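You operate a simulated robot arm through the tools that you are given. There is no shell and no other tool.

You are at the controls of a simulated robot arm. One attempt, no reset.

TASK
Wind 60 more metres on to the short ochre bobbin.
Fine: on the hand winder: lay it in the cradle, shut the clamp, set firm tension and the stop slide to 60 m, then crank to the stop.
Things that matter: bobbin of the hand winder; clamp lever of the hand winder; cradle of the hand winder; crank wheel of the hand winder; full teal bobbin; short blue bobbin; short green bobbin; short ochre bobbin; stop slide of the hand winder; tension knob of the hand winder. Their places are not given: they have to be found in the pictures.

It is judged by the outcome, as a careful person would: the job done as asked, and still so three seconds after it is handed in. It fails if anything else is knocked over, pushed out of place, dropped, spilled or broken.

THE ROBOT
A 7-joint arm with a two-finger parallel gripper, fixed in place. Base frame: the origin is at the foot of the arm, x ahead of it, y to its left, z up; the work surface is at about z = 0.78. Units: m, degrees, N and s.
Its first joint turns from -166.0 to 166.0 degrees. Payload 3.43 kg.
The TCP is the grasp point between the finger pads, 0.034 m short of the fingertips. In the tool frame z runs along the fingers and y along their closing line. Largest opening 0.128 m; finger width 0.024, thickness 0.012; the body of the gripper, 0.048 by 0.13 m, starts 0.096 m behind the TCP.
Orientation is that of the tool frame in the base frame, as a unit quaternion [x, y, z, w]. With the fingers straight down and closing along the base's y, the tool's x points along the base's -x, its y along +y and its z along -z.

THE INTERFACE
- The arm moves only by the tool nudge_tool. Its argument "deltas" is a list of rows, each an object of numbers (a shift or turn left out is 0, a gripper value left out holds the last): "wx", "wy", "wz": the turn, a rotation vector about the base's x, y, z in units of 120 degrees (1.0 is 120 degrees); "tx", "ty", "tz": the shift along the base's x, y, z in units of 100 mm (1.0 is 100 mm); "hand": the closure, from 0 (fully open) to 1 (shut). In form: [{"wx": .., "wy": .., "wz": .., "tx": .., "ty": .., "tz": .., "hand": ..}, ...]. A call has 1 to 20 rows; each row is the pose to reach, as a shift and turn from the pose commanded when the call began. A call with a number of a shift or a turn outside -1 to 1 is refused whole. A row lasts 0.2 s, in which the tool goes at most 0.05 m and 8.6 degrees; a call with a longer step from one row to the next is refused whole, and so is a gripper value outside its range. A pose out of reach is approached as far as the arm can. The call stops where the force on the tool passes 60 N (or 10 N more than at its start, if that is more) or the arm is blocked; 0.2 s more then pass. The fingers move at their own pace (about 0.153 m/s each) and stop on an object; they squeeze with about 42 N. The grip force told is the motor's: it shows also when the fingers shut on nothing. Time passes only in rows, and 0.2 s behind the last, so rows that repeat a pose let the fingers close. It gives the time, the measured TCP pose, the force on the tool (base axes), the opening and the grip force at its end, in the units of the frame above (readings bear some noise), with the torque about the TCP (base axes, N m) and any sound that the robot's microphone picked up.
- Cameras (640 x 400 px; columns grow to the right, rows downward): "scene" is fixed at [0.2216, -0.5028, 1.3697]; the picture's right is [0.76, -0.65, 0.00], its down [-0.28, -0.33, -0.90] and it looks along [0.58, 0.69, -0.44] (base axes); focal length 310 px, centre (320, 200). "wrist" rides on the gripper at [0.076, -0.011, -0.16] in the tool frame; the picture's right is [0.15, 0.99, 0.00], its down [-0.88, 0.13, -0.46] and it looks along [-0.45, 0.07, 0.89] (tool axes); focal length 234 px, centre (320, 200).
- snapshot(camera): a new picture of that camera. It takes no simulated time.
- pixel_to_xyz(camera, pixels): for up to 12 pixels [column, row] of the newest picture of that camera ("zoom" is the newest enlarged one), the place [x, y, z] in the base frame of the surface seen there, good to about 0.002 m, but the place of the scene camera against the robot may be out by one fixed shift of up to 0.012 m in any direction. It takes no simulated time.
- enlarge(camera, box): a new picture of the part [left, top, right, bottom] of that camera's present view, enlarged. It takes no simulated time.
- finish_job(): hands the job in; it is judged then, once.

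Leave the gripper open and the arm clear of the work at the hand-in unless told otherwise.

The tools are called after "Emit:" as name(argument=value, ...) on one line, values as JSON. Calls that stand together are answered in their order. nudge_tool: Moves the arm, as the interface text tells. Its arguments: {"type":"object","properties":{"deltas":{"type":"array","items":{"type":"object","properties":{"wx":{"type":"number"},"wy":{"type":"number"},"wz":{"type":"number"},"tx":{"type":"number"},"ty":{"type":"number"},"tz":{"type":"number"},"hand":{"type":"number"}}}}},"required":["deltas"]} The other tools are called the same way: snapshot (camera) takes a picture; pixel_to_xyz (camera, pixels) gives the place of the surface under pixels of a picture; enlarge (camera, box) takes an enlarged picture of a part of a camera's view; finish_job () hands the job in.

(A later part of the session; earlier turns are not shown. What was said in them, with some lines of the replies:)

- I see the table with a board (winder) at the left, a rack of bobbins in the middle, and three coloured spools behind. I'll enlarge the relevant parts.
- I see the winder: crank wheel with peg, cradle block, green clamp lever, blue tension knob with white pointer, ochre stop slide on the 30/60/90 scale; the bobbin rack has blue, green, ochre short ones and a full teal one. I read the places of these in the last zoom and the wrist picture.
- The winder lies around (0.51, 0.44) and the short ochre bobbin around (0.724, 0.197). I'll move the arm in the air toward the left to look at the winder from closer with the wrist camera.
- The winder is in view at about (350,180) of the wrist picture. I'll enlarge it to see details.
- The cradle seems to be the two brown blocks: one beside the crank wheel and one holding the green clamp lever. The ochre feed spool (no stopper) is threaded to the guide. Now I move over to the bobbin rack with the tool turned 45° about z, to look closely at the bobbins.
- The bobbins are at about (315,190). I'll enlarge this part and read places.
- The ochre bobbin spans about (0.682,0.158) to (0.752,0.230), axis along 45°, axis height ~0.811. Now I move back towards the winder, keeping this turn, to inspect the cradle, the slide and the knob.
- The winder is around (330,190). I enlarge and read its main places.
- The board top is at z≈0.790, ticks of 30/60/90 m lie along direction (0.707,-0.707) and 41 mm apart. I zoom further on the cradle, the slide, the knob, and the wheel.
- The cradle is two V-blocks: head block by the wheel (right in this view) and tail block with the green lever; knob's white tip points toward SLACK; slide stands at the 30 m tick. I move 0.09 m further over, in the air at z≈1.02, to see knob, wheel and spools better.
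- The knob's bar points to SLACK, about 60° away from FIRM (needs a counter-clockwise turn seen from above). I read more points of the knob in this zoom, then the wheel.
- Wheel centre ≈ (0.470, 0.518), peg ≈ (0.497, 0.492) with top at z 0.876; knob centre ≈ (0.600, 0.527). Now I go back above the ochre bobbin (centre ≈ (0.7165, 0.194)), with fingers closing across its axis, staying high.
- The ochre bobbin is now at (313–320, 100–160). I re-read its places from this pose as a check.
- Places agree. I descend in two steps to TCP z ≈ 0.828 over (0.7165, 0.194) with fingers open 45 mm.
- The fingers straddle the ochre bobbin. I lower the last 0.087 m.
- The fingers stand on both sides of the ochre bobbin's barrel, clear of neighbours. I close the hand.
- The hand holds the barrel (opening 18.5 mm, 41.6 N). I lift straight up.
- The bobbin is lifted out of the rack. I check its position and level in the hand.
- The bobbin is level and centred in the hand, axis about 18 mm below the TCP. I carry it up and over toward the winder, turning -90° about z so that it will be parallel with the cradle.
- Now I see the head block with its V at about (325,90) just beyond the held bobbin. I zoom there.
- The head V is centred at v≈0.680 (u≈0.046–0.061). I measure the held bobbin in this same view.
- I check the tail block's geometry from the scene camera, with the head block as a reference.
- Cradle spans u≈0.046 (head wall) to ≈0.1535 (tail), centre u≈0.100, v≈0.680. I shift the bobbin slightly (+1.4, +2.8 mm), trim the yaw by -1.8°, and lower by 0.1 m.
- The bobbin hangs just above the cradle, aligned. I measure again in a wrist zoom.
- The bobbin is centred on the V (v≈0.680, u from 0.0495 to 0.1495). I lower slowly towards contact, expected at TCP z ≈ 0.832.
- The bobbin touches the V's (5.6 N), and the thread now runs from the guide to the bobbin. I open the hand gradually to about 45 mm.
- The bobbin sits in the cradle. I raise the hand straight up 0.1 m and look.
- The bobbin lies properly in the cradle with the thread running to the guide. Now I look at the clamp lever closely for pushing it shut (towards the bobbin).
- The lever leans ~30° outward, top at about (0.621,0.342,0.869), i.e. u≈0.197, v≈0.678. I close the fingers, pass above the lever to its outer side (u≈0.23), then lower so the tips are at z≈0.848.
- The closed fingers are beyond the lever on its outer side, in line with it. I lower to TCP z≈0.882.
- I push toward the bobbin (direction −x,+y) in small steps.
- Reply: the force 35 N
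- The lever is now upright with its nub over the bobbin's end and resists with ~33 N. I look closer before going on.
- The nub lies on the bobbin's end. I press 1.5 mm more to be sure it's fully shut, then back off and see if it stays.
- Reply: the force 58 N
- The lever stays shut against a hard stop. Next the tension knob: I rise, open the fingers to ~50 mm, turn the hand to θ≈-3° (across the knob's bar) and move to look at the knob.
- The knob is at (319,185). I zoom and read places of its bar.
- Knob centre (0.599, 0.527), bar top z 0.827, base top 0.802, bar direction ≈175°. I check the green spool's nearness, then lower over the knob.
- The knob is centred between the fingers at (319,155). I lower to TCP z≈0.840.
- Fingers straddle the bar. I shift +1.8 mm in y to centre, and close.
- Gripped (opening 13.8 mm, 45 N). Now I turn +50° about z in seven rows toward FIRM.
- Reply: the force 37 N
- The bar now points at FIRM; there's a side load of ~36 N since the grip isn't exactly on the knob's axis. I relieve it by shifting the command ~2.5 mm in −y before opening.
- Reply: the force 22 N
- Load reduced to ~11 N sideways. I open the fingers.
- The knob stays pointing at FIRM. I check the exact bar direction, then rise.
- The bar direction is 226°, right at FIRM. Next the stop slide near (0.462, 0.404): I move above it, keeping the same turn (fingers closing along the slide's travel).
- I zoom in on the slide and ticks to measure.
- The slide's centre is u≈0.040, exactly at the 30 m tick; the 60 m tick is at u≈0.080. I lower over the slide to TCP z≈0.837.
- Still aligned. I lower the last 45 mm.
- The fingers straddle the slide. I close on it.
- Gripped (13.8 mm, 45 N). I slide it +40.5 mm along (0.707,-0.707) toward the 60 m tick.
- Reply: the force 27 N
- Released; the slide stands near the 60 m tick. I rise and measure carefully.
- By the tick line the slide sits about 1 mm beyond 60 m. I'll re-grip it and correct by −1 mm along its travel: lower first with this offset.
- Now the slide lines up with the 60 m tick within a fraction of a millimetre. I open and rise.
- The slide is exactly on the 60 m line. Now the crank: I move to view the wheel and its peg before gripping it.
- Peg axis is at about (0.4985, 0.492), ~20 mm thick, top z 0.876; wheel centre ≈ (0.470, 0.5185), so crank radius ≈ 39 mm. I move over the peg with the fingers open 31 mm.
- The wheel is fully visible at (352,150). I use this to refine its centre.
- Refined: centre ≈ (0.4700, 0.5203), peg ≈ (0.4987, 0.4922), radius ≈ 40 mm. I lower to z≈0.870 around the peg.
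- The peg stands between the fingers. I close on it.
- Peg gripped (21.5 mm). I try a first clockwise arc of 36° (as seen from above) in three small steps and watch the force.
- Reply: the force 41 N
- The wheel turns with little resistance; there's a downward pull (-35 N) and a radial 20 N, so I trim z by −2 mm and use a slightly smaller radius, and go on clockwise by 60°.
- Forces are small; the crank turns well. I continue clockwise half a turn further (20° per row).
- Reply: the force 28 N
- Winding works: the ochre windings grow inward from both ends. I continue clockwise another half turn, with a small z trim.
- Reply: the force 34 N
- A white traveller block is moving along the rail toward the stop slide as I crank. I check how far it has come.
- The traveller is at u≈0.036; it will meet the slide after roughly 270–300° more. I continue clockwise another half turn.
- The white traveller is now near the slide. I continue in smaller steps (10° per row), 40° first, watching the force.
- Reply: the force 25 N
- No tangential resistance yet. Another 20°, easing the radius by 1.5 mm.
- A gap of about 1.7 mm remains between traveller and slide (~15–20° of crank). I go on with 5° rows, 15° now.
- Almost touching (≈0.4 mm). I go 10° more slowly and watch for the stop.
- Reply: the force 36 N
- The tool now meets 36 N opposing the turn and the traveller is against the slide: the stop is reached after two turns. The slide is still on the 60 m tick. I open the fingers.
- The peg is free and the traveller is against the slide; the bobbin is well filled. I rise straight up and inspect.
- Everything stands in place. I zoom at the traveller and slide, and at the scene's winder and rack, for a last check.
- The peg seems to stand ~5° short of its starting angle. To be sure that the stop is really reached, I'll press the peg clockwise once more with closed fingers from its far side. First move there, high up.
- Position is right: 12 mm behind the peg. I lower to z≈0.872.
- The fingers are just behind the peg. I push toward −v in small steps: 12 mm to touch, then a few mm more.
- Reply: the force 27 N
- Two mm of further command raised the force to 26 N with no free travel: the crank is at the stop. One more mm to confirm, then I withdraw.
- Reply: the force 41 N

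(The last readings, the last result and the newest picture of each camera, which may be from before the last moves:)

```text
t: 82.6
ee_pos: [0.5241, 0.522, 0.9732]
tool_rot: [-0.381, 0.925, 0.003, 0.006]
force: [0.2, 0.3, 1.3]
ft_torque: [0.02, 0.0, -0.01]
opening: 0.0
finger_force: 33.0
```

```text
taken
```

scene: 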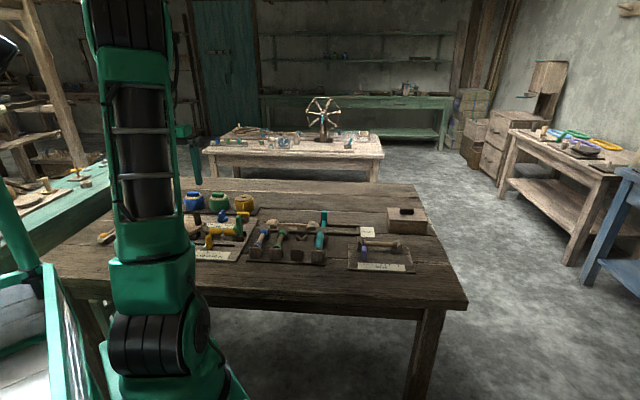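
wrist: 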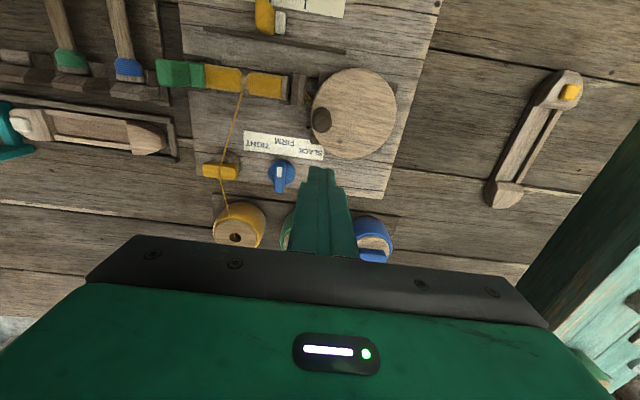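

The stop holds at 40 N. Now I rise further, open the hand and move the arm clear of the work.

Emit:
nudge_tool(deltas=[{"tz": 0.35, "hand": 0.0}, {"tz": 0.7}, {"tz": 1.0}, {"tz": 1.0, "ty": -0.3, "tx": -0.1}, {"tz": 1.0, "ty": -0.6, "tx": -0.2}, {"tz": 1.0, "ty": -0.9, "tx": -0.3}, {"tz": 1.0, "ty": -1.0, "tx": -0.3}])

Emit:
nudge_tool(deltas=[{"ty": -0.3, "tx": -0.1}, {"ty": -0.6, "tx": -0.1}, {"ty": -1.0, "tx": -0.1}, {"ty": -1.0, "tx": -0.1}])

Emit:
nudge_tool(deltas=[{"ty": -0.3}, {"ty": -0.6}, {"ty": -0.9}, {"ty": -0.9}])

Emit:
snapshot(camera="scene")

Emit:
snapshot(camera="wrist")

Emit:
enlarge(camera="scene", box=[160, 185, 270, 265])

```text
t: 84.2
ee_pos: [0.4927, 0.4194, 1.0729]
tool_rot: [-0.381, 0.925, 0.004, 0.005]
force: [0.0, -0.4, -0.1]
ft_torque: [0.0, -0.01, 0.04]
opening: 0.1282
finger_force: 0.1
```

```text
t: 85.2
ee_pos: [0.4823, 0.3177, 1.0713]
tool_rot: [-0.381, 0.925, 0.002, 0.005]
force: [0.9, 0.9, -0.8]
ft_torque: [0.02, 0.01, 0.0]
opening: 0.1281
finger_force: 0.0
```

```text
t: 86.2
ee_pos: [0.4828, 0.2306, 1.0742]
tool_rot: [-0.381, 0.925, 0.002, 0.005]
force: [0.0, -0.1, 0.2]
ft_torque: [0.02, 0.01, -0.03]
opening: 0.128
finger_force: 0.1
```

```text
taken
```

scene: 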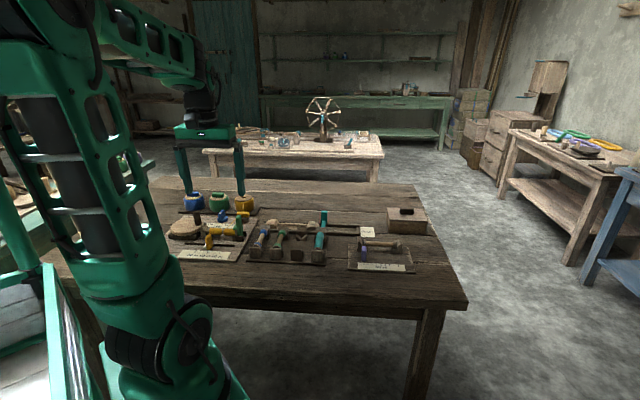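

```text
taken
```

wrist: 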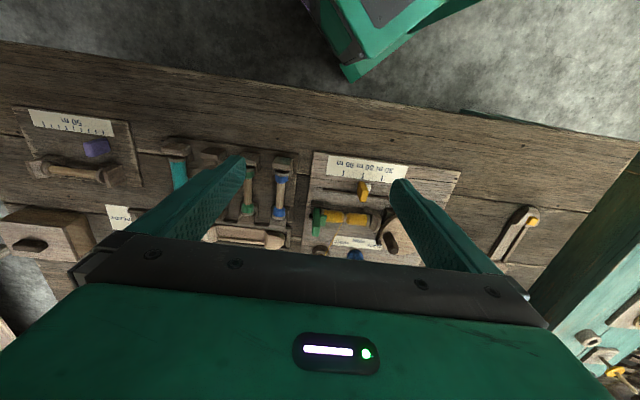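

```text
5.00 times, centred on (215, 225) of scene
```

zoom: 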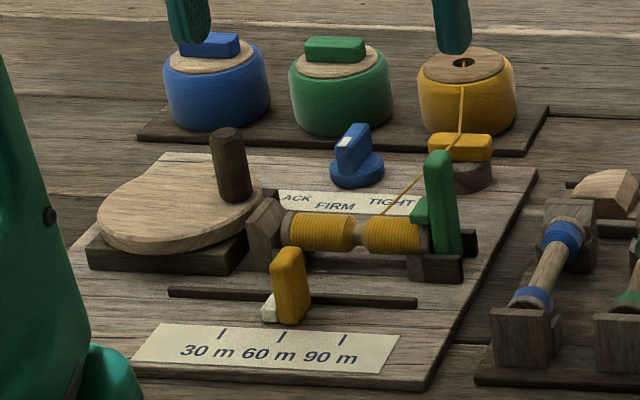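

The pictures show the ochre bobbin wound and clamped in the cradle. The knob points at FIRM, the slide is on 60 m with the traveller against it, and everything else is in its place. The hand is open and clear of the work, so I hand the job in.

Emit:
finish_job()

```text
The job is handed in.
```

The short ochre bobbin was wound on the hand winder until the crank met the stop set at 60 m, and the job is handed in. I haven't seen the judge's verdict.

- **Bobbin:** it lies in the cradle, with the ochre thread running to it from the guide. The windings now cover almost all of the barrel.
- **Clamp:** the lever is shut against its stop and stayed shut when I let go.
- **Tension:** the knob points at FIRM, within about 1°.
- **Stop slide:** it sits on the 60 m tick. I went about 1 mm past at first, then re-gripped it and corrected.
- **Crank:** I turned it clockwise about two turns, until the white traveller block reached the slide. I then pressed the peg again up to 40 N and it did not move, so it is at the stop. The peg stopped about 5° short of two full turns, which could mean roughly half a metre under 60 m.

Nothing else was knocked or moved that I could see. The bobbin is still clamped in the winder, and the arm is clear of the work with the gripper open.
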